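You operate a simulated robot arm through the tools that you are given. There is no shell and no other tool.

The job below is to be done with a simulated robot arm. You get a single attempt, and the scene is never put back.

JOB
Top the blue lead up to about 4 metres on the counter.
Fine: measure with the arm down, then raise the arm and lock the winder.

Only the result counts: the job must be done as asked and must still hold three seconds after the hand-in. Knocking over, shifting, dropping, spilling or breaking anything else fails it.

ROBOT AND FRAMES
A 7-joint arm with a fingered hand, fixed in place. Base frame: the origin is at the foot of the arm, x ahead of it, y to its left, z up. Readings come in mm, rad, newtons and seconds.
With the tool pointing down near the work surface it reaches from about 100 to 640 mm from the base axis. Its first joint turns from -2.007 to 2.007 rad. Payload 5 kg.
Tool frame: the origin (TCP) lies between the finger pads and is the grasp point; the fingertips stand 32 mm ahead of it; z points along the fingers, y is the line along which they close. Largest opening 160 mm; the body of the gripper starts 89 mm behind the TCP. The gripper is a hand of 4 fingers: y runs from the thumb to the fingers, the wrist lies at [0, 0, -267] in the tool frame.
Orientation is told as [roll, pitch, yaw] about the base's x, y, z axes, in that order, counted from this pose: with the fingers straight down and closing along the base's y, the tool's x points along the base's -x, its y along +y and its z along -z.

CONTROLS
- The arm moves only by the tool apply_moves. Its argument "steps" is a list of rows, each a list of 6 numbers: the shift along the tool's x, y, z in units of 25 mm (1.0 is 25 mm), then the turn, a rotation vector about the tool's x, y, z in units of 6 degrees (1.0 is 6 degrees). In form: [[tx, ty, tz, ax, ay, az], ...]. A call has 1 to 20 rows; each row shifts and turns the commanded pose from where the row before left it, along the tool's axes as they then stand. A call with a number of a shift or a turn outside -1 to 1 is refused whole. Rows are played at 5 a second. More than 50 mm and 0.15 rad between two rows, and nothing of the call is played. Where a pose cannot be reached the arm comes as near as it can. A force on the tool above 90 N (or 10 N above the force at the start of the call, whichever is more), or a blocked arm, ends the call early, and 0.2 s more pass. In this call time passes only in rows, and 0.2 s behind the last. The reply holds the time, the measured pose of the TCP, the force on the tool along the base axes, the opening and the grip force, in the units named above and with some noise, with the torque about the TCP (base axes, N m) and any sound that the robot's microphone picked up.
- Cameras (640 x 400 px; columns grow to the right, rows downward): "scene" is fixed at [52.4, -503.2, 1562.3]; the picture's right is [0.63, -0.78, 0.00], its down [-0.43, -0.35, -0.83] and it looks along [0.65, 0.52, -0.55] (base axes); focal length 356 px, centre (320, 200). "wrist" rides on the gripper at [80, -4, -114] in the tool frame; the picture's right is [0.05, 1.00, 0.00], its down [-0.82, 0.04, -0.58] and it looks along [-0.58, 0.03, 0.82] (tool axes); focal length 265 px, centre (320, 200). There is no depth. A picture from a camera that has moved, and an enlarged one, comes with that camera's place and axes in the base frame and with its lens. The place of the scene camera against the robot may be out by one fixed shift of up to 25 mm in any direction.
- capture(camera): a new picture of that camera. It takes no simulated time.
- raise_lower(by): slides the trunk up (or, below 0, down) by that many mm; the arm rides with it, the base frame stays. It gives what a move gives, with no picture.
- curl_fingers(finger1, finger2, finger3, thumb_bend): sets how far each is bent, from 0 (flat) to 1 (curled in); at 0.3 the hand is open as for a grip, at 0.7 the pads meet at the TCP. One left out holds its place. A second passes; each finger stops where it meets its share of the squeeze, and holds until it gets a number again. It is the only way to open and close the hand. It gives what a move gives, with no picture; readings hold the bend of each and the force on the fingers (four entries, about 0 where the hand has none), thumb and palm.
- zoom(camera, box): a new picture of the part [left, top, right, bottom] of that camera's present view, enlarged. It takes no simulated time.
- hand_in(): hands the job in; it is judged then, once.

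Nothing tells you positions but the pictures and the camera data. Unless the task says otherwise, let go and move clear before handing in.

The tools are called as a command line: name --pt "numbers of a row" for each row, then --argument value for the rest, lists and objects as JSON in quotes. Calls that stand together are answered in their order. apply_moves: Moves the arm, as the interface text tells. Its arguments: {"type":"object","properties":{"steps":{"type":"array","items":{"type":"array","items":{"type":"number"}}}},"required":["steps"]} The other tools are called the same way: raise_lower (by) slides the trunk up or down; curl_fingers (finger1, finger2, finger3, thumb_bend) moves the fingers one by one; capture (camera) takes a picture; zoom (camera, box) takes an enlarged picture of a part of a camera's view; hand_in () hands the job in.

At the start:

```text
t: 0.0
tcp_pos: [533.3, -114.0, 1237.4]
tool_rot: [-0.001, 0.0, -0.001]
force: [0.0, 0.1, -0.1]
moment: [0.03, -0.03, 0.01]
grip_width: 159.6
finger_force: 0.1
shape: jaw
bend: [0.3, 0.3, 0.3, 0.3]
finger forces: [0.1, 0.0, 0.1, 0.1, 0.0, 0.0]
trunk travel left (down, up): [-825.0, 165.0]
```

scene: 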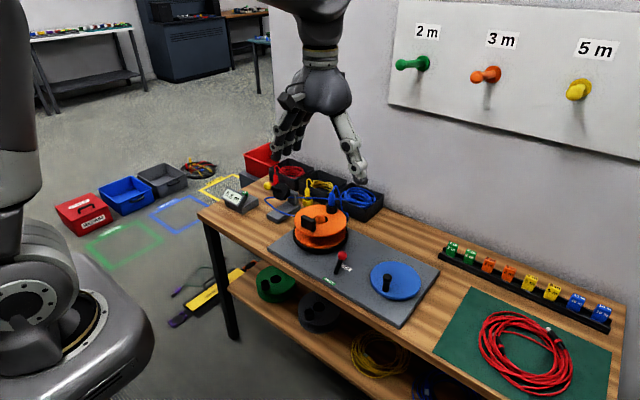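
wrist: 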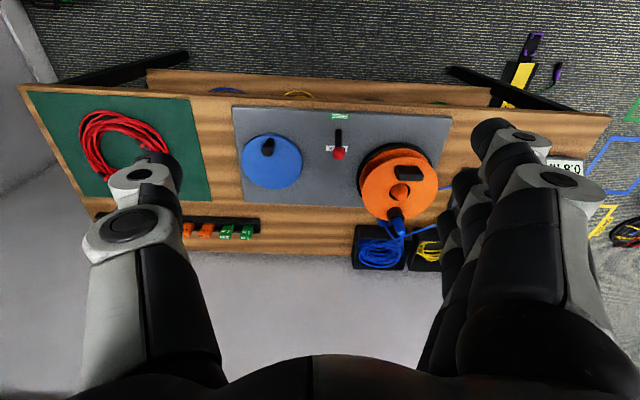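

I see a bench with a grey plate that carries an orange reel, a red-knobbed lever and a blue crank disc; a counter box stands at the far left end. I will zoom in to understand the mechanism before moving.

zoom --camera "scene" --box '[250, 170, 450, 330]'

zoom --camera "scene" --box '[200, 150, 400, 260]'

zoom --camera "wrist" --box '[220, 90, 460, 280]'

zoom --camera "wrist" --box '[500, 130, 620, 230]'

```text
2.50 times, centred on (350, 250) of scene
camera zoom: at [52.4, -503.2, 1562.3], right [0.63, -0.78, 0.0], down [-0.43, -0.35, -0.83], along [0.65, 0.52, -0.55], focal length 889 px, centre (245, 75)
```

zoom: 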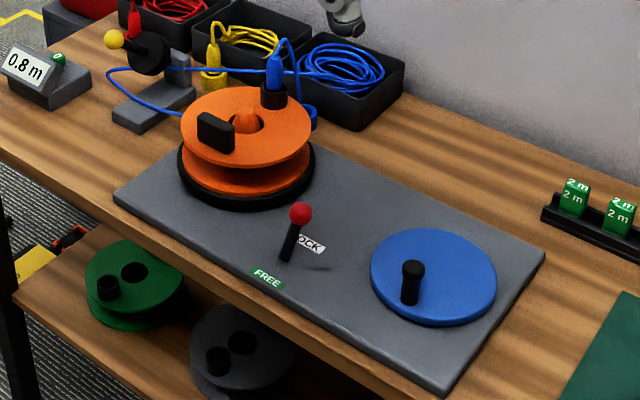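

```text
3.20 times, centred on (300, 205) of scene
camera zoom: at [52.4, -503.2, 1562.3], right [0.63, -0.78, 0.0], down [-0.43, -0.35, -0.83], along [0.65, 0.52, -0.55], focal length 1138 px, centre (384, 184)
```

zoom: 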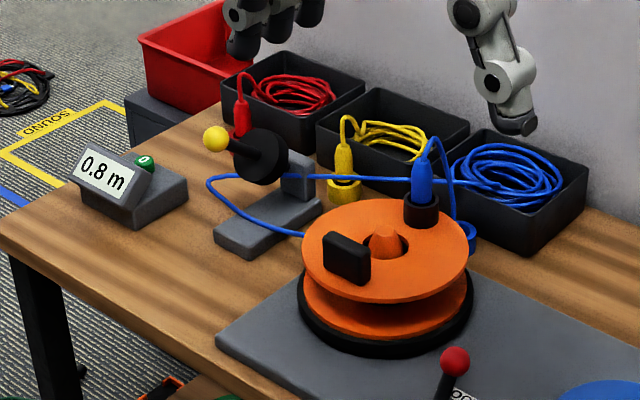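

```text
2.11 times, centred on (340, 185) of wrist
camera zoom: at [454.1, -117.7, 1351.0], right [-0.05, 1.0, 0.0], down [0.82, 0.04, 0.58], along [0.58, 0.03, -0.82], focal length 559 px, centre (278, 232)
```

zoom: 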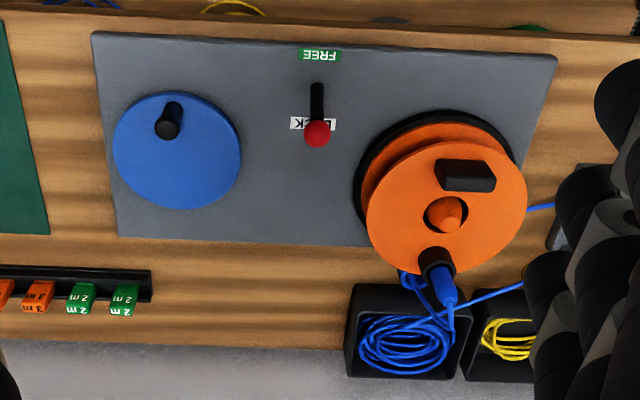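

```text
4.00 times, centred on (560, 180) of wrist
camera zoom: at [454.1, -117.7, 1351.0], right [-0.05, 1.0, 0.0], down [0.82, 0.04, 0.58], along [0.58, 0.03, -0.82], focal length 1062 px, centre (-640, 280)
```

zoom: 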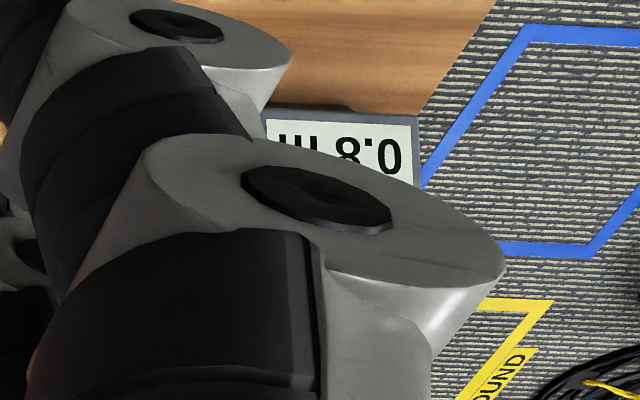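

The bench has the reel and plate near x≈600–750 and the counter reads 0.8 m with a green reset button, which I must leave alone. I will move the hand sideways, well above everything, to triangulate with the wrist camera.

apply_moves --pt "0 1 0 0 0 0" --pt "0 1 0 0 0 0" --pt "0 1 0 0 0 0" --pt "0 1 0 0 0 0" --pt "0 1 0 0 0 0" --pt "0 1 0 0 0 0" --pt "0 1 0 0 0 0" --pt "0 1 0 0 0 0"

capture --camera "wrist"

capture --camera "scene"

```text
t: 1.8
tcp_pos: [534.0, 88.5, 1237.2]
tool_rot: [0.0, 0.002, -0.003]
force: [0.7, 0.6, 0.5]
moment: [0.0, 0.01, 0.02]
grip_width: 160.0
finger_force: 0.1
shape: jaw
bend: [0.3, 0.3, 0.3, 0.3]
finger forces: [0.0, 0.0, 0.0, 0.0, 0.0, 0.0]
trunk travel left (down, up): [-825.0, 165.0]
```

```text
taken
camera wrist: at [454.3, 84.0, 1350.3], right [-0.05, 1.0, 0.0], down [0.82, 0.04, 0.58], along [0.58, 0.03, -0.82], focal length 265 px, centre (320, 200)
```

wrist: 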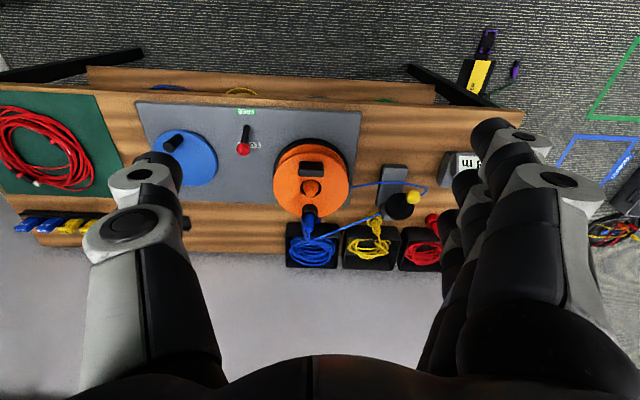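

```text
taken
```

scene: 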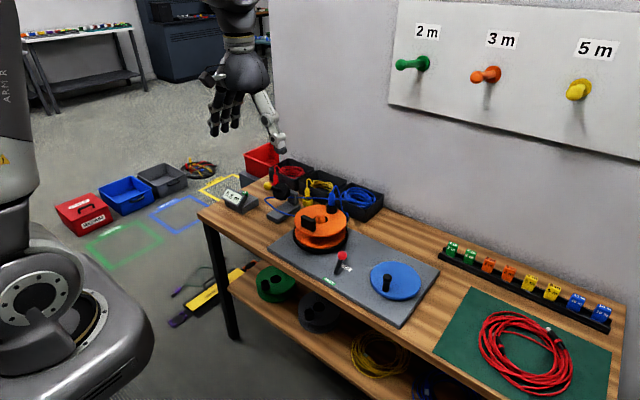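

zoom --camera "wrist" --box '[130, 90, 290, 200]'

zoom --camera "wrist" --box '[260, 130, 460, 270]'

zoom --camera "scene" --box '[210, 160, 310, 230]'

zoom --camera "scene" --box '[280, 190, 380, 290]'

```text
3.64 times, centred on (210, 145) of wrist
camera zoom: at [454.3, 84.0, 1350.3], right [-0.05, 1.0, 0.0], down [0.82, 0.04, 0.58], along [0.58, 0.03, -0.82], focal length 965 px, centre (720, 400)
```

zoom: 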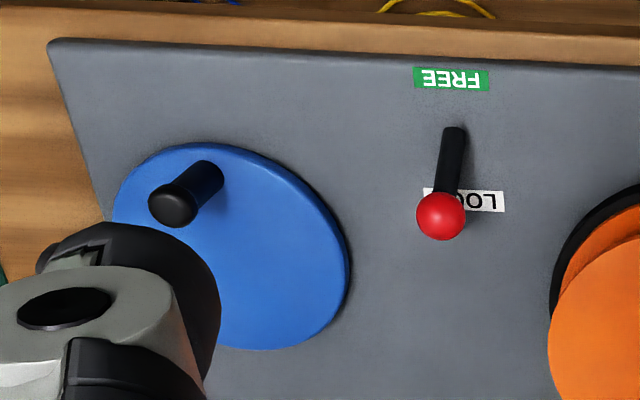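

```text
2.86 times, centred on (360, 200) of wrist
camera zoom: at [454.3, 84.0, 1350.3], right [-0.05, 1.0, 0.0], down [0.82, 0.04, 0.58], along [0.58, 0.03, -0.82], focal length 758 px, centre (206, 200)
```

zoom: 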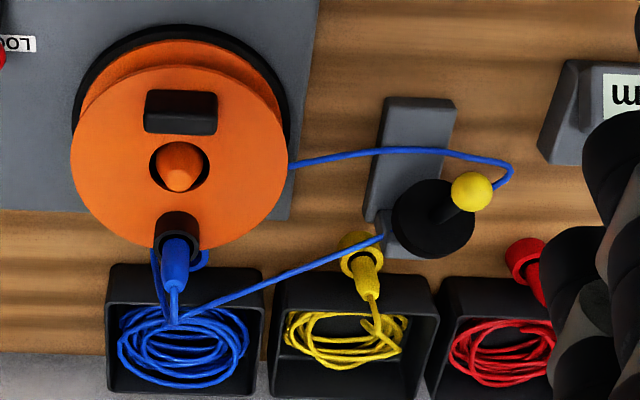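

```text
5.71 times, centred on (260, 195) of scene
camera zoom: at [52.4, -503.2, 1562.3], right [0.63, -0.78, 0.0], down [-0.43, -0.35, -0.83], along [0.65, 0.52, -0.55], focal length 2032 px, centre (663, 229)
```

zoom: 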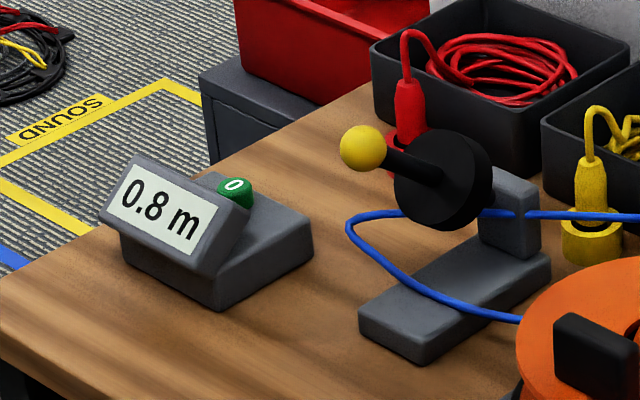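

```text
4.00 times, centred on (330, 240) of scene
camera zoom: at [52.4, -503.2, 1562.3], right [0.63, -0.78, 0.0], down [-0.43, -0.35, -0.83], along [0.65, 0.52, -0.55], focal length 1422 px, centre (280, 40)
```

zoom: 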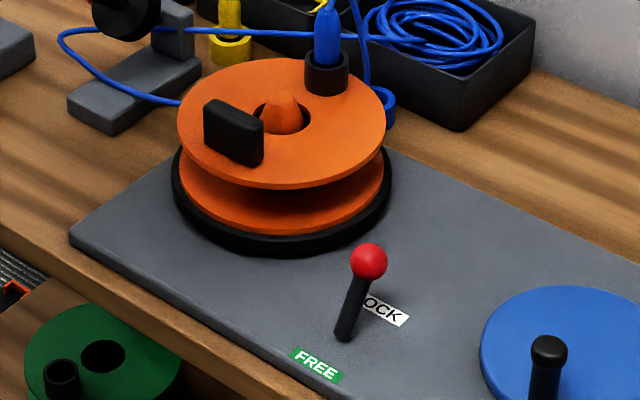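

The lever leans toward LOCK (+x), the crank peg sits near (694, −214), the reel centre is near (775, 81), and the measuring head with its yellow knob is near (722, 269, 945). I will move over toward the measuring head for a closer look before acting.

apply_moves --pt "0 1 0 0 0 0" --pt "0 1 0 0 0 0" --pt "0 1 0 0 0 0" --pt "0 1 0 0 0 0" --pt "0 1 0 0 0 0" --pt "0 1 0 0 0 0" --pt "0 0 1 0 0 0" --pt "0 0 1 0 0 0" --pt "0 0 1 0 0 0"

capture --camera "wrist"

zoom --camera "wrist" --box '[220, 130, 460, 290]'

```text
t: 3.8
tcp_pos: [532.0, 237.6, 1164.8]
tool_rot: [0.0, 0.0, 0.0]
force: [-0.7, -0.3, 1.7]
moment: [0.01, 0.01, -0.02]
grip_width: 159.9
finger_force: 0.1
shape: jaw
bend: [0.3, 0.3, 0.3, 0.3]
finger forces: [0.1, 0.0, 0.1, 0.1, 0.0, 0.0]
trunk travel left (down, up): [-825.0, 165.0]
```

```text
taken
camera wrist: at [453.5, 232.5, 1277.0], right [-0.05, 1.0, 0.0], down [0.82, 0.04, 0.58], along [0.58, 0.03, -0.82], focal length 265 px, centre (320, 200)
```

wrist: 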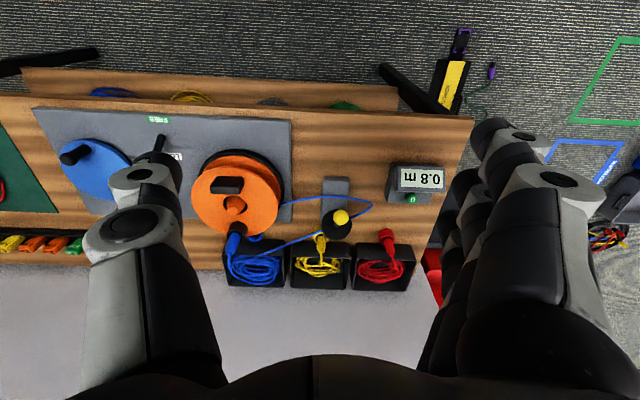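

```text
2.50 times, centred on (340, 210) of wrist
camera zoom: at [453.5, 232.5, 1277.0], right [-0.05, 1.0, 0.0], down [0.82, 0.04, 0.58], along [0.58, 0.03, -0.82], focal length 664 px, centre (270, 175)
```

zoom: 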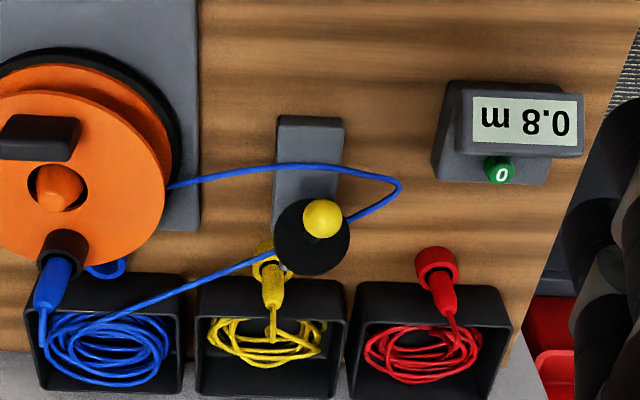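

zoom --camera "scene" --box '[260, 165, 310, 215]'

zoom --camera "wrist" --box '[300, 170, 390, 250]'

zoom --camera "wrist" --box '[180, 140, 300, 260]'

```text
8.00 times, centred on (285, 190) of scene
camera zoom: at [52.4, -503.2, 1562.3], right [0.63, -0.78, 0.0], down [-0.43, -0.35, -0.83], along [0.65, 0.52, -0.55], focal length 2845 px, centre (600, 280)
```

zoom: 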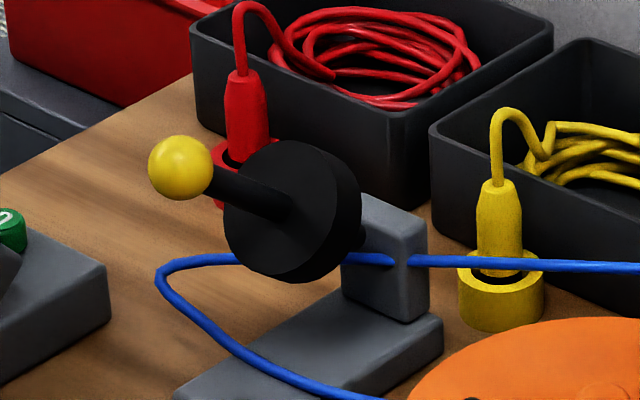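

```text
5.00 times, centred on (345, 210) of wrist
camera zoom: at [453.5, 232.5, 1277.0], right [-0.05, 1.0, 0.0], down [0.82, 0.04, 0.58], along [0.58, 0.03, -0.82], focal length 1327 px, centre (195, 150)
```

zoom: 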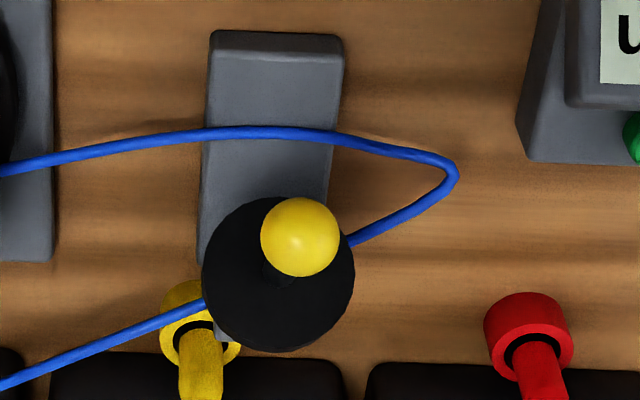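

```text
3.33 times, centred on (240, 200) of wrist
camera zoom: at [453.5, 232.5, 1277.0], right [-0.05, 1.0, 0.0], down [0.82, 0.04, 0.58], along [0.58, 0.03, -0.82], focal length 885 px, centre (587, 200)
```

zoom: 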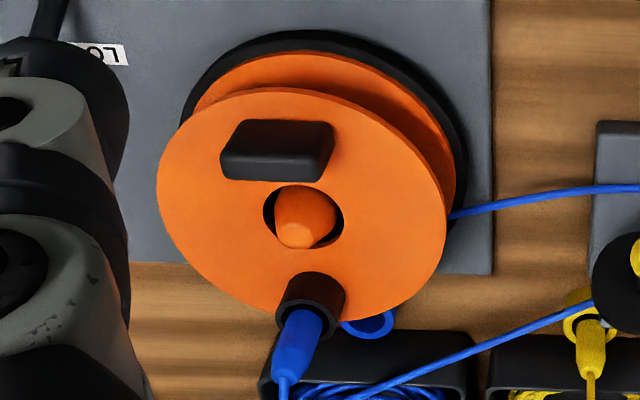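

The measuring arm seems to be raised (about 45°), hinged at the grey post, and the targets lie beyond the straight-down reach. I will tilt the tool forward 30°, raise the arm a little and then lower the trunk to gain reach.

apply_moves --pt "0 0 -1 0 0 0" --pt "0 0 -1 0 0 0" --pt "0 0 -1 0 0 0" --pt "0 0 -1 0 0 0" --pt "0 0 0 0 -1 0" --pt "0 0 0 0 -1 0" --pt "0 0 0 0 -1 0" --pt "0 0 0 0 -1 0" --pt "0 0 0 0 -1 0"

raise_lower --by -300

capture --camera "wrist"

capture --camera "scene"

```text
t: 5.8
tcp_pos: [533.1, 236.9, 1263.2]
tool_rot: [0.0, -0.525, 0.0]
force: [0.8, -0.4, -0.4]
moment: [-0.02, 0.0, -0.03]
grip_width: 159.8
finger_force: 0.0
shape: jaw
bend: [0.3, 0.3, 0.3, 0.3]
finger forces: [0.1, 0.0, 0.0, 0.1, 0.1, 0.0]
trunk travel left (down, up): [-825.0, 165.0]
```

```text
t: 8.8
tcp_pos: [533.3, 237.2, 962.9]
tool_rot: [0.002, -0.524, 0.001]
force: [0.1, 0.9, 0.4]
moment: [0.02, 0.01, -0.03]
grip_width: 159.9
finger_force: 0.0
shape: jaw
bend: [0.3, 0.3, 0.3, 0.3]
finger forces: [0.0, 0.0, 0.1, 0.0, 0.0, 0.0]
trunk travel left (down, up): [-525.0, 465.0]
```

```text
taken
camera wrist: at [408.3, 232.5, 1020.4], right [-0.04, 1.0, -0.03], down [0.42, 0.04, 0.91], along [0.91, 0.03, -0.42], focal length 265 px, centre (320, 200)
```

wrist: 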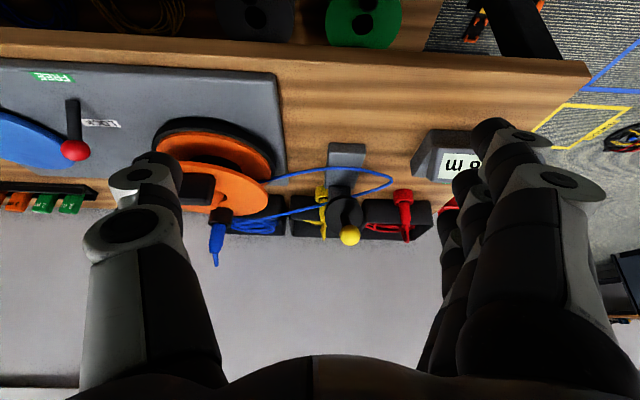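

```text
taken
```

scene: 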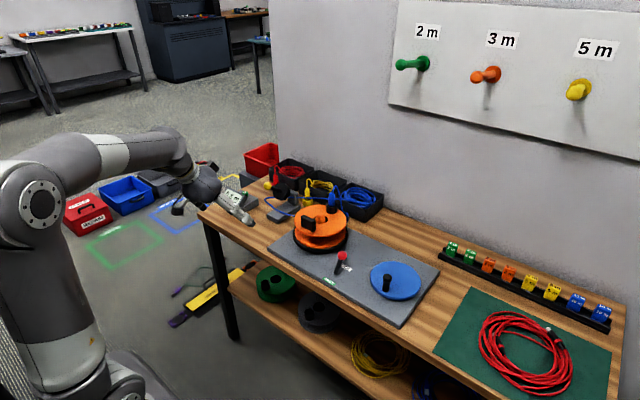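

zoom --camera "wrist" --box '[260, 120, 460, 270]'

zoom --camera "wrist" --box '[310, 180, 390, 250]'

zoom --camera "wrist" --box '[0, 50, 160, 180]'

```text
2.67 times, centred on (360, 195) of wrist
camera zoom: at [408.3, 232.5, 1020.4], right [-0.04, 1.0, -0.03], down [0.42, 0.04, 0.91], along [0.91, 0.03, -0.42], focal length 708 px, centre (213, 213)
```

zoom: 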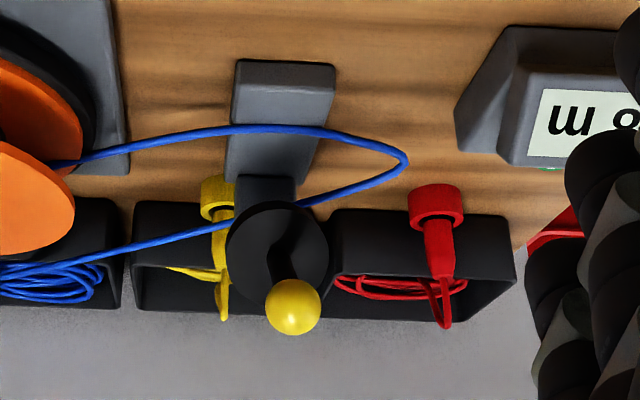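

```text
5.71 times, centred on (350, 215) of wrist
camera zoom: at [408.3, 232.5, 1020.4], right [-0.04, 1.0, -0.03], down [0.42, 0.04, 0.91], along [0.91, 0.03, -0.42], focal length 1517 px, centre (149, 114)
```

zoom: 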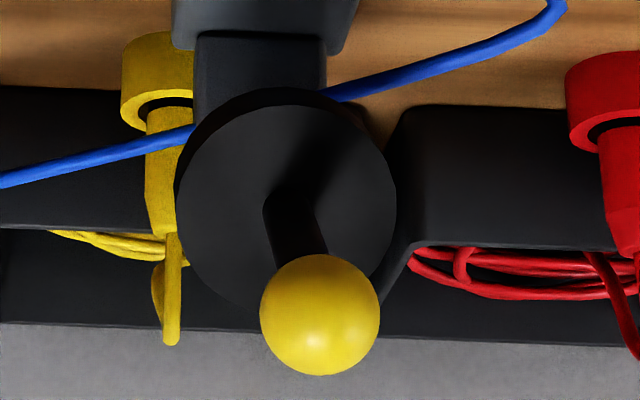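

```text
3.08 times, centred on (80, 115) of wrist
camera zoom: at [408.3, 232.5, 1020.4], right [-0.04, 1.0, -0.03], down [0.42, 0.04, 0.91], along [0.91, 0.03, -0.42], focal length 817 px, centre (1058, 462)
```

zoom: 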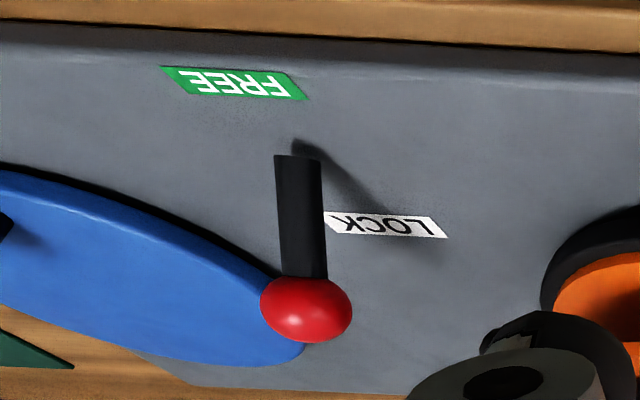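

Two-view triangulation puts the yellow ball at about (745, 284, 915) on a rod rising ~40° toward me, the lever ball at (697, −65, 832) leaning to LOCK. I will check in free air which finger is which before gripping anything.

curl_fingers --finger1 0.7

capture --camera "wrist"

zoom --camera "scene" --box '[150, 130, 270, 240]'

```text
t: 9.8
tcp_pos: [533.4, 237.1, 962.5]
tool_rot: [-0.001, -0.524, 0.001]
force: [-0.1, -0.5, 0.1]
moment: [0.04, 0.01, -0.04]
grip_width: 93.2
finger_force: 0.1
shape: fingers
bend: [0.7, 0.3, 0.3, 0.3]
finger forces: [0.0, 0.1, 0.0, 0.0, 0.1, 0.1]
trunk travel left (down, up): [-525.0, 465.0]
```

```text
taken
camera wrist: at [408.3, 232.5, 1020.4], right [-0.04, 1.0, -0.03], down [0.42, 0.04, 0.91], along [0.91, 0.03, -0.42], focal length 265 px, centre (320, 200)
```

wrist: 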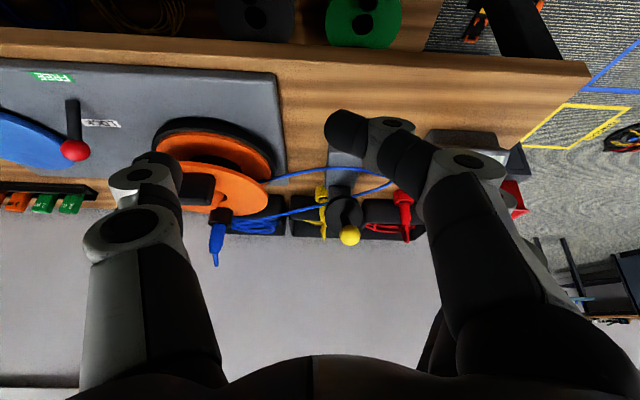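

```text
3.64 times, centred on (210, 185) of scene
camera zoom: at [52.4, -503.2, 1562.3], right [0.63, -0.78, 0.0], down [-0.43, -0.35, -0.83], along [0.65, 0.52, -0.55], focal length 1293 px, centre (720, 254)
```

zoom: 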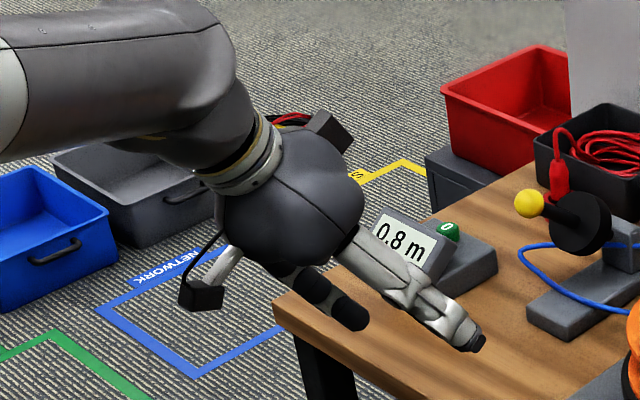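

Finger1 is on the camera (lower) side. I will half-close all fingers for clearance, tilt to 45°, and stage behind and above the yellow ball to check alignment.

curl_fingers --finger1 0.5 --finger2 0.5 --finger3 0.5 --thumb_bend 0.5

apply_moves --pt "0 0 0 0 -1 0" --pt "0 0 0 0 -1 0" --pt "0 0 0 0 -0.5 0" --pt "-0.93 0.376 0.19 0 0 0" --pt "-0.93 0.376 0.19 0 0 0" --pt "-0.93 0.376 0.19 0 0 0" --pt "-0.93 0.376 0.19 0 0 0" --pt "-0.93 0.376 0.19 0 0 0"

capture --camera "wrist"

capture --camera "scene"

```text
t: 10.8
tcp_pos: [534.0, 237.3, 961.5]
tool_rot: [0.001, -0.523, 0.0]
force: [0.7, -0.2, -0.3]
moment: [0.02, -0.02, 0.01]
grip_width: 91.3
finger_force: 0.0
shape: fingers
bend: [0.5, 0.5, 0.5, 0.5]
finger forces: [0.0, 0.1, 0.1, 0.0, 0.0, 0.0]
trunk travel left (down, up): [-525.0, 465.0]
```

```text
t: 12.6
tcp_pos: [633.1, 283.5, 1028.0]
tool_rot: [-0.001, -0.784, -0.001]
force: [0.6, 0.0, -0.5]
moment: [-0.01, 0.0, 0.02]
grip_width: 91.3
finger_force: 0.0
shape: fingers
bend: [0.5, 0.5, 0.5, 0.5]
finger forces: [0.1, 0.1, 0.1, 0.0, 0.1, 0.0]
trunk travel left (down, up): [-525.0, 465.0]
```

```text
taken
camera wrist: at [496.3, 279.2, 1050.8], right [-0.04, 1.0, -0.04], down [0.17, 0.04, 0.98], along [0.99, 0.03, -0.17], focal length 265 px, centre (320, 200)
```

wrist: 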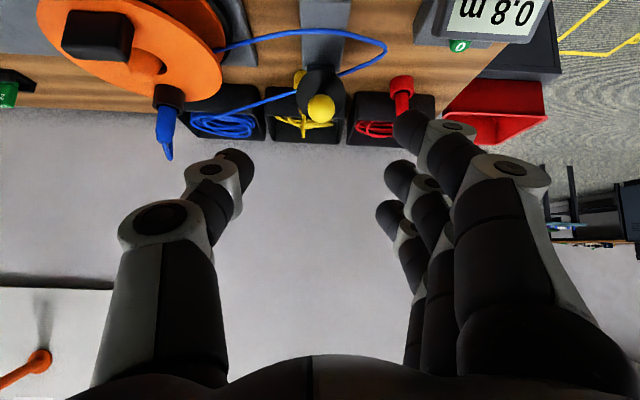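

```text
taken
```

scene: 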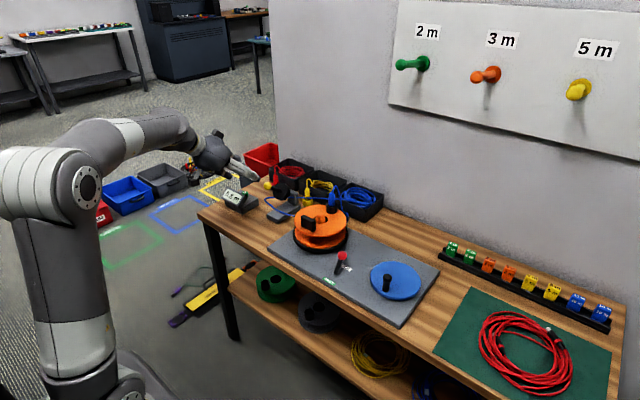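

The ball lines up with the hand in y. I will advance ~150 mm along the tool axis so that the ball lies between thumb and fingers, then check.

apply_moves --pt "0 0 1 0 0 0" --pt "0 0 1 0 0 0" --pt "0 0 1 0 0 0" --pt "0 0 1 0 0 0" --pt "0 0 1 0 0 0" --pt "0 0 0.9 0 0 0"

capture --camera "wrist"

zoom --camera "scene" --box '[230, 140, 330, 220]'

```text
t: 14.0
tcp_pos: [737.2, 284.4, 924.3]
tool_rot: [0.0, -0.785, -0.003]
force: [0.5, 0.0, 0.0]
moment: [0.0, -0.03, 0.0]
grip_width: 91.4
finger_force: 0.0
shape: fingers
bend: [0.5, 0.5, 0.5, 0.5]
finger forces: [0.1, 0.0, 0.1, 0.0, 0.1, 0.0]
trunk travel left (down, up): [-525.0, 465.0]
```

```text
taken
camera wrist: at [601.3, 279.9, 946.4], right [-0.04, 1.0, -0.04], down [0.17, 0.04, 0.98], along [0.99, 0.03, -0.17], focal length 265 px, centre (320, 200)
```

wrist: 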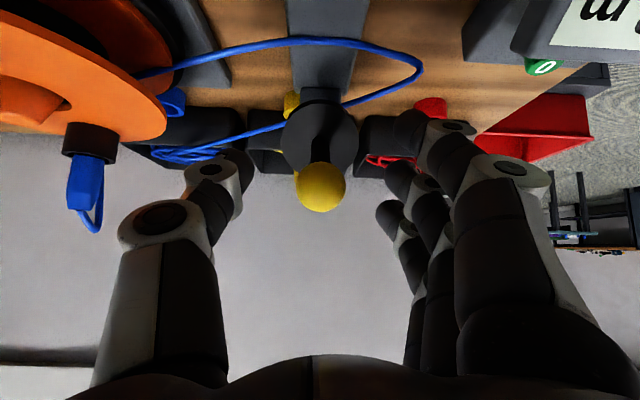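

```text
5.00 times, centred on (280, 180) of scene
camera zoom: at [52.4, -503.2, 1562.3], right [0.63, -0.78, 0.0], down [-0.43, -0.35, -0.83], along [0.65, 0.52, -0.55], focal length 1778 px, centre (520, 300)
```

zoom: 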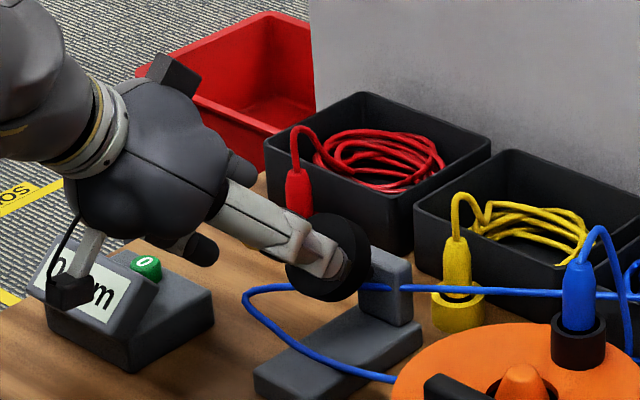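

The ball is centred between thumb and fingers, with the rod running along the tool axis. I will close on it gently; the outer fingers should cage it above and below.

curl_fingers --finger1 0.68 --finger2 0.68 --finger3 0.68 --thumb_bend 0.68

capture --camera "wrist"

zoom --camera "scene" --box '[230, 140, 330, 220]'

```text
t: 15.0
tcp_pos: [737.7, 283.5, 924.6]
tool_rot: [0.0, -0.785, -0.003]
force: [2.8, -1.2, -1.5]
moment: [0.02, -0.04, -0.01]
grip_width: 31.9
finger_force: 4.1
shape: fingers
bend: [0.68, 0.65, 0.68, 0.67]
finger forces: [0.0, 3.0, 0.0, 0.1, 4.4, 0.0]
trunk travel left (down, up): [-525.0, 465.0]
```

```text
taken
camera wrist: at [601.4, 279.4, 946.4], right [-0.04, 1.0, -0.04], down [0.17, 0.04, 0.98], along [0.98, 0.03, -0.17], focal length 265 px, centre (320, 200)
```

wrist: 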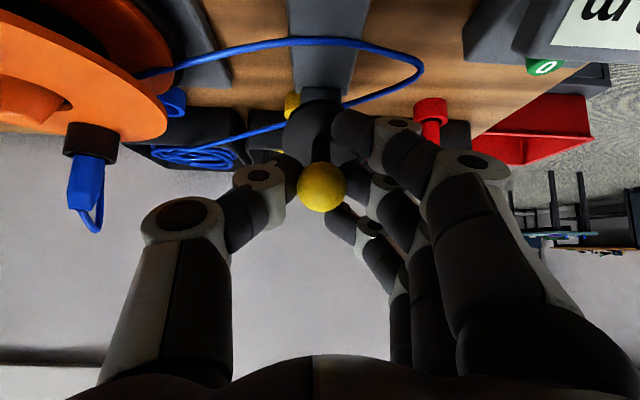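

```text
5.00 times, centred on (280, 180) of scene
camera zoom: at [52.4, -503.2, 1562.3], right [0.63, -0.78, 0.0], down [-0.43, -0.35, -0.83], along [0.65, 0.52, -0.55], focal length 1778 px, centre (520, 300)
```

zoom: 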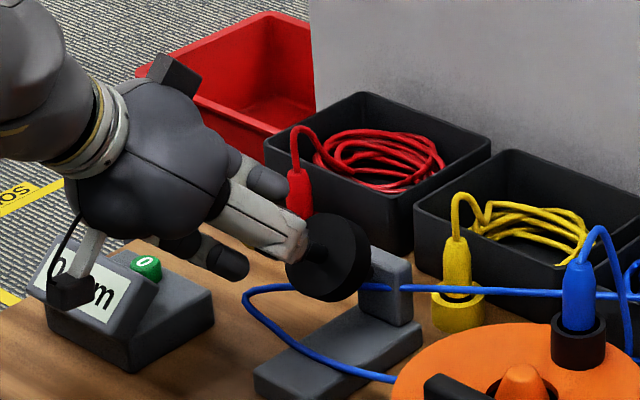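

The ball is held lightly. I will now follow the estimated arc downward in small steps, watching the force.

apply_moves --pt "0.382 0 0.042 0 0 0" --pt "0.376 0 0.076 0 0 0" --pt "0.368 0 0.107 0 0 0"

capture --camera "wrist"

zoom --camera "scene" --box '[230, 140, 330, 220]'

```text
t: 15.8
tcp_pos: [721.3, 283.9, 900.0]
tool_rot: [0.001, -0.786, 0.001]
force: [4.1, -0.7, -1.4]
moment: [0.05, -0.03, -0.01]
grip_width: 32.1
finger_force: 3.8
shape: fingers
bend: [0.68, 0.65, 0.68, 0.67]
finger forces: [0.1, 3.6, 0.1, 0.0, 4.3, 0.1]
trunk travel left (down, up): [-525.0, 465.0]
```

```text
taken
camera wrist: at [584.8, 279.2, 922.4], right [-0.04, 1.0, -0.04], down [0.17, 0.04, 0.98], along [0.98, 0.03, -0.17], focal length 265 px, centre (320, 200)
```

wrist: 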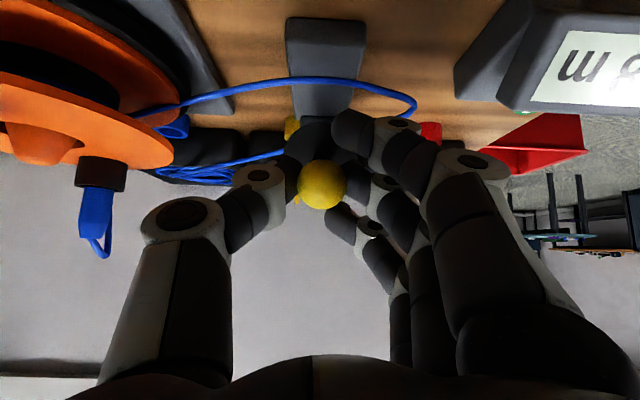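

```text
5.00 times, centred on (280, 180) of scene
camera zoom: at [52.4, -503.2, 1562.3], right [0.63, -0.78, 0.0], down [-0.43, -0.35, -0.83], along [0.65, 0.52, -0.55], focal length 1778 px, centre (520, 300)
```

zoom: 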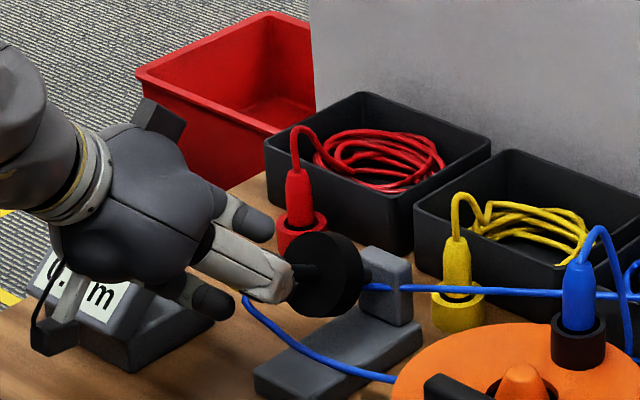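

The arm follows with only ~4 N. I continue down the arc until it meets its stop.

apply_moves --pt "0.356 0 0.141 0 0 0" --pt "0.342 0 0.173 0 0 0"

zoom --camera "scene" --box '[230, 140, 330, 220]'

capture --camera "wrist"

```text
t: 16.4
tcp_pos: [713.3, 283.1, 881.1]
tool_rot: [0.0, -0.785, -0.001]
force: [2.5, -1.9, -0.4]
moment: [0.02, -0.04, -0.01]
grip_width: 32.1
finger_force: 3.5
shape: fingers
bend: [0.68, 0.65, 0.68, 0.67]
finger forces: [0.0, 2.9, 0.0, 0.0, 4.5, 0.1]
trunk travel left (down, up): [-525.0, 465.0]
```

```text
5.00 times, centred on (280, 180) of scene
camera zoom: at [52.4, -503.2, 1562.3], right [0.63, -0.78, 0.0], down [-0.43, -0.35, -0.83], along [0.65, 0.52, -0.55], focal length 1778 px, centre (520, 300)
```

zoom: 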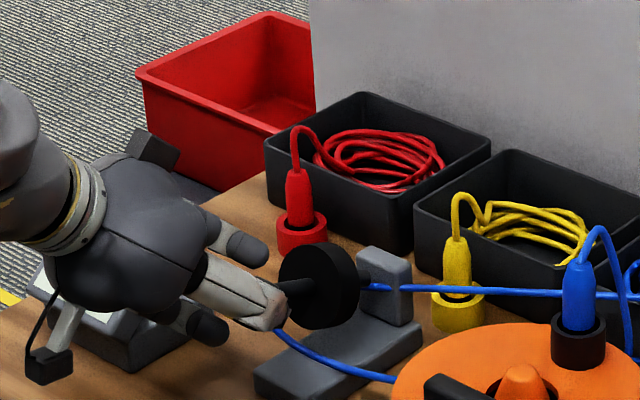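

```text
taken
camera wrist: at [577.3, 279.5, 904.7], right [-0.04, 1.0, -0.04], down [0.17, 0.04, 0.98], along [0.99, 0.03, -0.17], focal length 265 px, centre (320, 200)
```

wrist: 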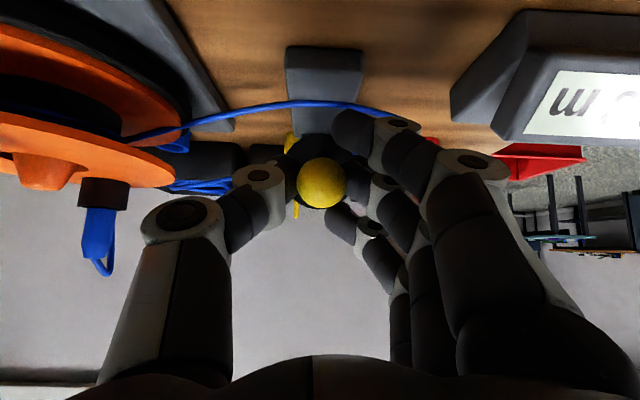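

apply_moves --pt "0.331 0 0.2 0 0 0" --pt "0.308 0 0.229 0 0 0"

zoom --camera "scene" --box '[230, 140, 330, 220]'

capture --camera "wrist"

```text
t: 17.0
tcp_pos: [708.7, 284.0, 864.5]
tool_rot: [0.002, -0.785, 0.0]
force: [-0.5, -2.1, -0.4]
moment: [-0.05, -0.01, 0.0]
grip_width: 31.9
finger_force: 3.0
shape: fingers
bend: [0.68, 0.66, 0.68, 0.67]
finger forces: [0.0, 2.2, 0.0, 0.0, 3.4, 0.0]
trunk travel left (down, up): [-525.0, 465.0]
```

```text
5.00 times, centred on (280, 180) of scene
camera zoom: at [52.4, -503.2, 1562.3], right [0.63, -0.78, 0.0], down [-0.43, -0.35, -0.83], along [0.65, 0.52, -0.55], focal length 1778 px, centre (520, 300)
```

zoom: 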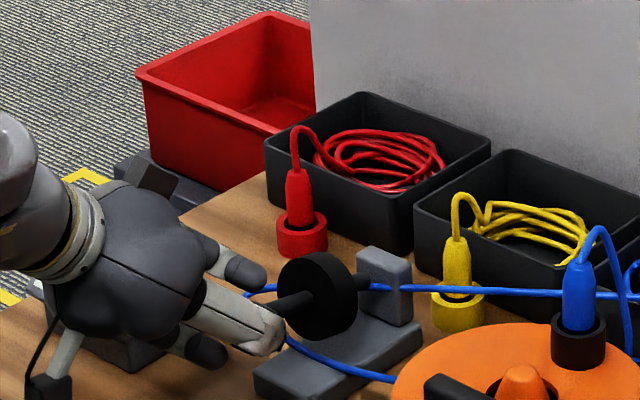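

```text
taken
camera wrist: at [573.6, 279.5, 886.8], right [-0.04, 1.0, -0.04], down [0.17, 0.04, 0.98], along [0.98, 0.03, -0.17], focal length 265 px, centre (320, 200)
```

wrist: 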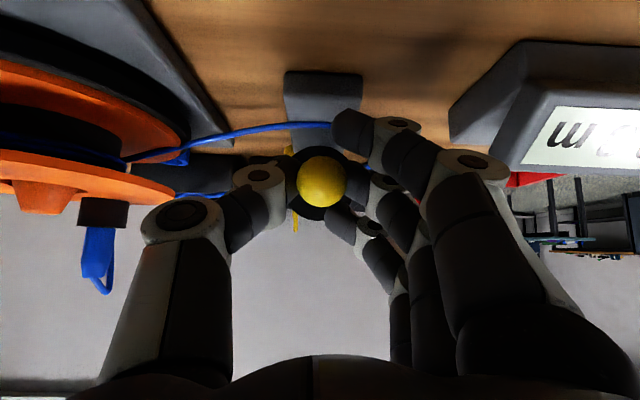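

apply_moves --pt "0.2 0 0.16 0 0 0" --pt "0.2 0 0.17 0 0 0"

zoom --camera "scene" --box '[230, 140, 330, 220]'

capture --camera "wrist"

```text
t: 17.6
tcp_pos: [708.9, 284.1, 851.1]
tool_rot: [0.001, -0.783, -0.001]
force: [-0.6, -1.6, -0.7]
moment: [-0.03, 0.02, -0.02]
grip_width: 31.3
finger_force: 2.7
shape: fingers
bend: [0.68, 0.66, 0.68, 0.67]
finger forces: [0.0, 1.8, 0.0, 0.0, 3.5, 0.0]
trunk travel left (down, up): [-525.0, 465.0]
```

```text
5.00 times, centred on (280, 180) of scene
camera zoom: at [52.4, -503.2, 1562.3], right [0.63, -0.78, 0.0], down [-0.43, -0.35, -0.83], along [0.65, 0.52, -0.55], focal length 1778 px, centre (520, 300)
```

zoom: 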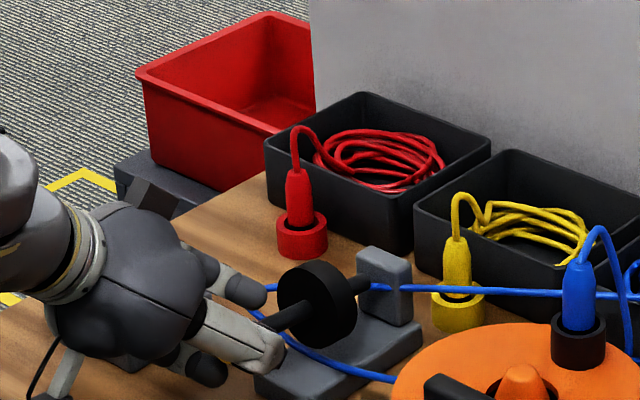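

```text
taken
camera wrist: at [572.1, 279.6, 872.5], right [-0.04, 1.0, -0.04], down [0.17, 0.04, 0.98], along [0.99, 0.03, -0.17], focal length 265 px, centre (320, 200)
```

wrist: 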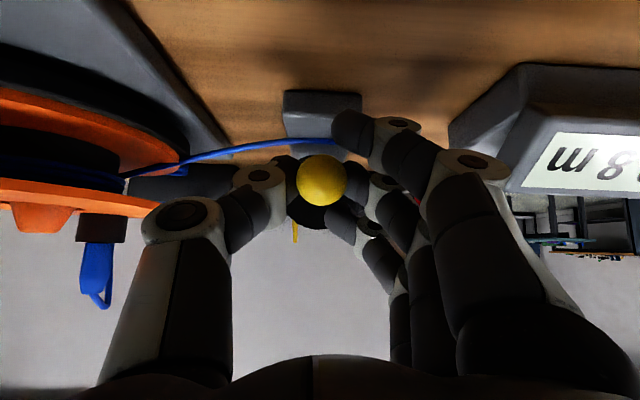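

apply_moves --pt "0.14 0 0.14 0 0 0" --pt "0.14 0 0.15 0 0 0"

zoom --camera "scene" --box '[230, 140, 330, 220]'

zoom --camera "wrist" --box '[230, 80, 430, 240]'

```text
t: 18.2
tcp_pos: [709.3, 284.8, 840.6]
tool_rot: [0.001, -0.786, 0.002]
force: [0.3, -0.4, 0.2]
moment: [-0.02, -0.05, 0.05]
grip_width: 30.7
finger_force: 3.0
shape: fingers
bend: [0.68, 0.66, 0.68, 0.67]
finger forces: [0.1, 1.5, 1.2, 0.1, 2.6, 0.1]
trunk travel left (down, up): [-525.0, 465.0]
```

```text
5.00 times, centred on (280, 180) of scene
camera zoom: at [52.4, -503.2, 1562.3], right [0.63, -0.78, 0.0], down [-0.43, -0.35, -0.83], along [0.65, 0.52, -0.55], focal length 1778 px, centre (520, 300)
```

zoom: 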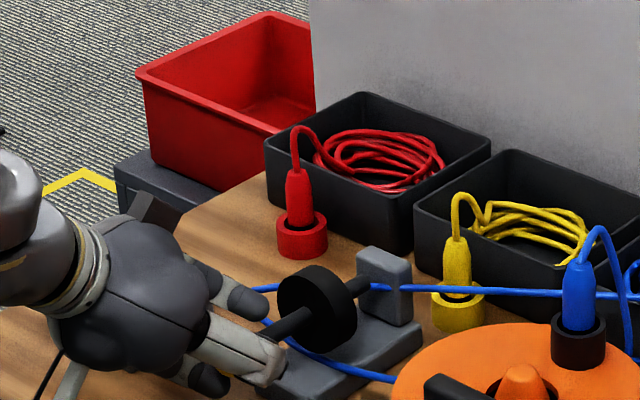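

```text
2.50 times, centred on (330, 160) of wrist
camera zoom: at [573.0, 279.2, 862.4], right [-0.04, 1.0, -0.04], down [0.17, 0.04, 0.98], along [0.98, 0.03, -0.17], focal length 664 px, centre (295, 300)
```

zoom: 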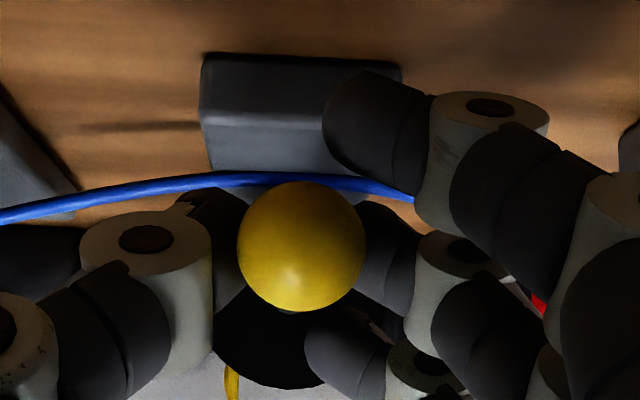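

The rod is now about horizontal and nothing resists yet. I will open finger1 a little so it clears the slab and then keep lowering in small steps.

curl_fingers --finger1 0.5

apply_moves --pt "0.14 0 0.15 0 0 0" --pt "0.14 0 0.15 0 0 0"

zoom --camera "scene" --box '[230, 140, 330, 220]'

capture --camera "wrist"

```text
t: 19.2
tcp_pos: [709.1, 283.1, 839.9]
tool_rot: [-0.002, -0.785, -0.001]
force: [-1.4, -0.5, 0.5]
moment: [0.01, -0.02, 0.0]
grip_width: 60.7
finger_force: 3.4
shape: fingers
bend: [0.5, 0.66, 0.68, 0.67]
finger forces: [0.0, 1.5, 1.6, 0.1, 2.3, 0.1]
trunk travel left (down, up): [-525.0, 465.0]
```

```text
t: 19.8
tcp_pos: [708.1, 285.1, 833.4]
tool_rot: [0.0, -0.788, 0.0]
force: [-8.6, 0.4, 13.1]
moment: [0.05, -0.52, 0.31]
grip_width: 61.4
finger_force: 10.2
shape: fingers
bend: [0.5, 0.67, 0.7, 0.67]
finger forces: [0.1, 1.4, 14.9, 0.0, 4.0, 0.0]
trunk travel left (down, up): [-525.0, 465.0]
```

```text
5.00 times, centred on (280, 180) of scene
camera zoom: at [52.4, -503.2, 1562.3], right [0.63, -0.78, 0.0], down [-0.43, -0.35, -0.83], along [0.65, 0.52, -0.55], focal length 1778 px, centre (520, 300)
```

zoom: 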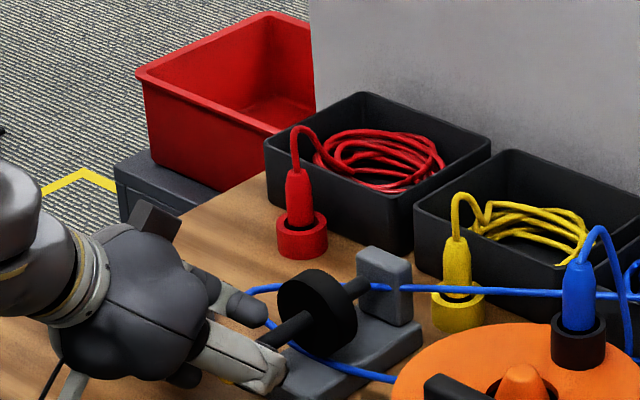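

```text
taken
camera wrist: at [572.9, 280.2, 855.4], right [-0.04, 1.0, -0.04], down [0.16, 0.04, 0.99], along [0.99, 0.03, -0.17], focal length 265 px, centre (320, 200)
```

wrist: 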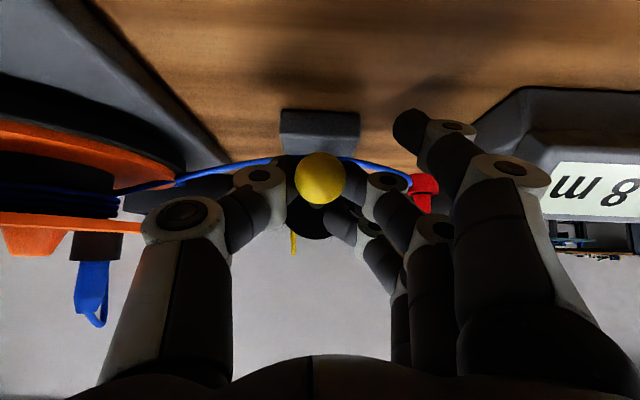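

The arm met a firm stop (force rose to ~15 N on the upper finger with no more movement), so it is down. I open the fingers and back straight out along the tool axis.

curl_fingers --finger1 0.5 --finger2 0.5 --finger3 0.5 --thumb_bend 0.5

apply_moves --pt "0 0 -1 0 0 0" --pt "0 0 -1 0 0 0" --pt "0 0 -1 0 0 0" --pt "0 0 -1 0 0 0" --pt "0 0 -1 0 0 0" --pt "0 0 -1 0 0 0"

capture --camera "wrist"

zoom --camera "scene" --box '[210, 150, 310, 230]'

```text
t: 20.8
tcp_pos: [710.2, 284.2, 830.0]
tool_rot: [0.0, -0.786, 0.0]
force: [1.0, 0.5, 0.9]
moment: [0.0, -0.03, 0.01]
grip_width: 90.1
finger_force: 0.2
shape: fingers
bend: [0.5, 0.5, 0.5, 0.5]
finger forces: [0.0, 0.0, 0.0, 0.1, 0.0, 0.0]
trunk travel left (down, up): [-525.0, 465.0]
```

```text
t: 22.2
tcp_pos: [603.5, 284.2, 935.5]
tool_rot: [0.002, -0.785, -0.001]
force: [0.8, -0.1, 0.7]
moment: [-0.02, 0.0, 0.02]
grip_width: 90.6
finger_force: 0.0
shape: fingers
bend: [0.5, 0.5, 0.5, 0.5]
finger forces: [0.0, 0.0, 0.1, 0.0, 0.1, 0.0]
trunk travel left (down, up): [-525.0, 465.0]
```

```text
taken
camera wrist: at [467.5, 279.3, 957.7], right [-0.04, 1.0, -0.04], down [0.17, 0.04, 0.98], along [0.98, 0.03, -0.17], focal length 265 px, centre (320, 200)
```

wrist: 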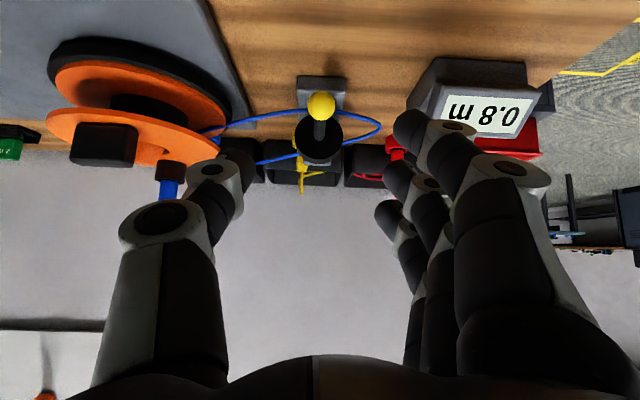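

```text
5.00 times, centred on (260, 190) of scene
camera zoom: at [52.4, -503.2, 1562.3], right [0.63, -0.78, 0.0], down [-0.43, -0.35, -0.83], along [0.65, 0.52, -0.55], focal length 1778 px, centre (620, 250)
```

zoom: 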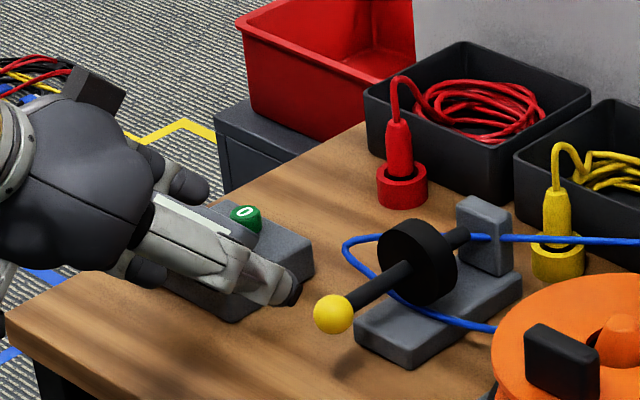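

The measuring arm is down, the counter still reads 0.8 m, and the head has not shifted. Next I go to the lever: back to 30° tilt, and stage above and behind the red ball.

apply_moves --pt "0 0 -1 0 0 0" --pt "0 0 0 0 1 0" --pt "0 0 0 0 1 0" --pt "0 0 0 0 0.5 0" --pt "-0.25 -1 0 0 0 0" --pt "-0.25 -1 0 0 0 0" --pt "-0.25 -1 0 0 0 0" --pt "-0.25 -1 0 0 0 0" --pt "-0.25 -1 0 0 0 0" --pt "-0.25 -1 0 0 0 0" --pt "-0.25 -1 0 0 0 0" --pt "-0.25 -1 0 0 0 0" --pt "0 -1 0 0 0 0" --pt "0 -1 0 0 0 0" --pt "0 -1 0 0 0 0" --pt "0 -1 0 0 0 0" --pt "0 -1 0 0 0 0" --pt "0 -1 0 0 0 0"

capture --camera "wrist"

zoom --camera "scene" --box '[210, 150, 310, 230]'

```text
t: 26.0
tcp_pos: [628.4, -66.9, 978.1]
tool_rot: [0.001, -0.524, -0.001]
force: [-0.1, 0.1, 0.2]
moment: [0.0, 0.01, -0.01]
grip_width: 90.6
finger_force: 0.0
shape: fingers
bend: [0.5, 0.5, 0.5, 0.5]
finger forces: [0.1, 0.1, 0.0, 0.0, 0.0, 0.0]
trunk travel left (down, up): [-525.0, 465.0]
```

```text
taken
camera wrist: at [503.3, -70.8, 1037.4], right [-0.04, 1.0, -0.03], down [0.42, 0.04, 0.91], along [0.91, 0.03, -0.42], focal length 265 px, centre (320, 200)
```

wrist: 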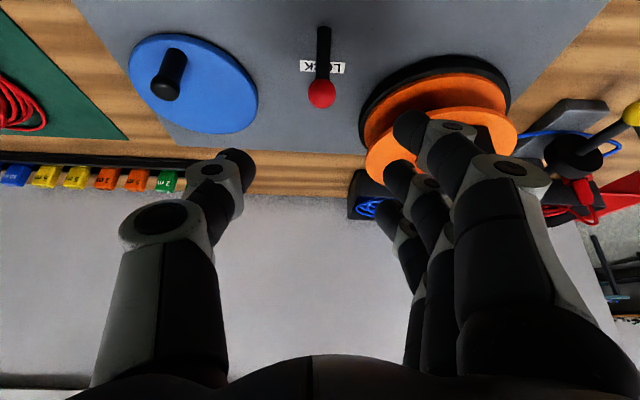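

```text
5.00 times, centred on (260, 190) of scene
camera zoom: at [52.4, -503.2, 1562.3], right [0.63, -0.78, 0.0], down [-0.43, -0.35, -0.83], along [0.65, 0.52, -0.55], focal length 1778 px, centre (620, 250)
```

zoom: 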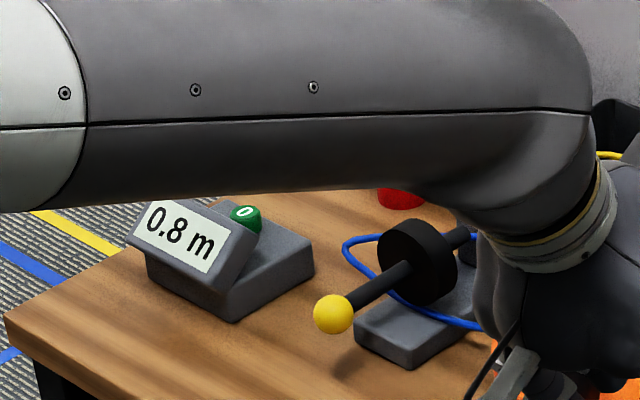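

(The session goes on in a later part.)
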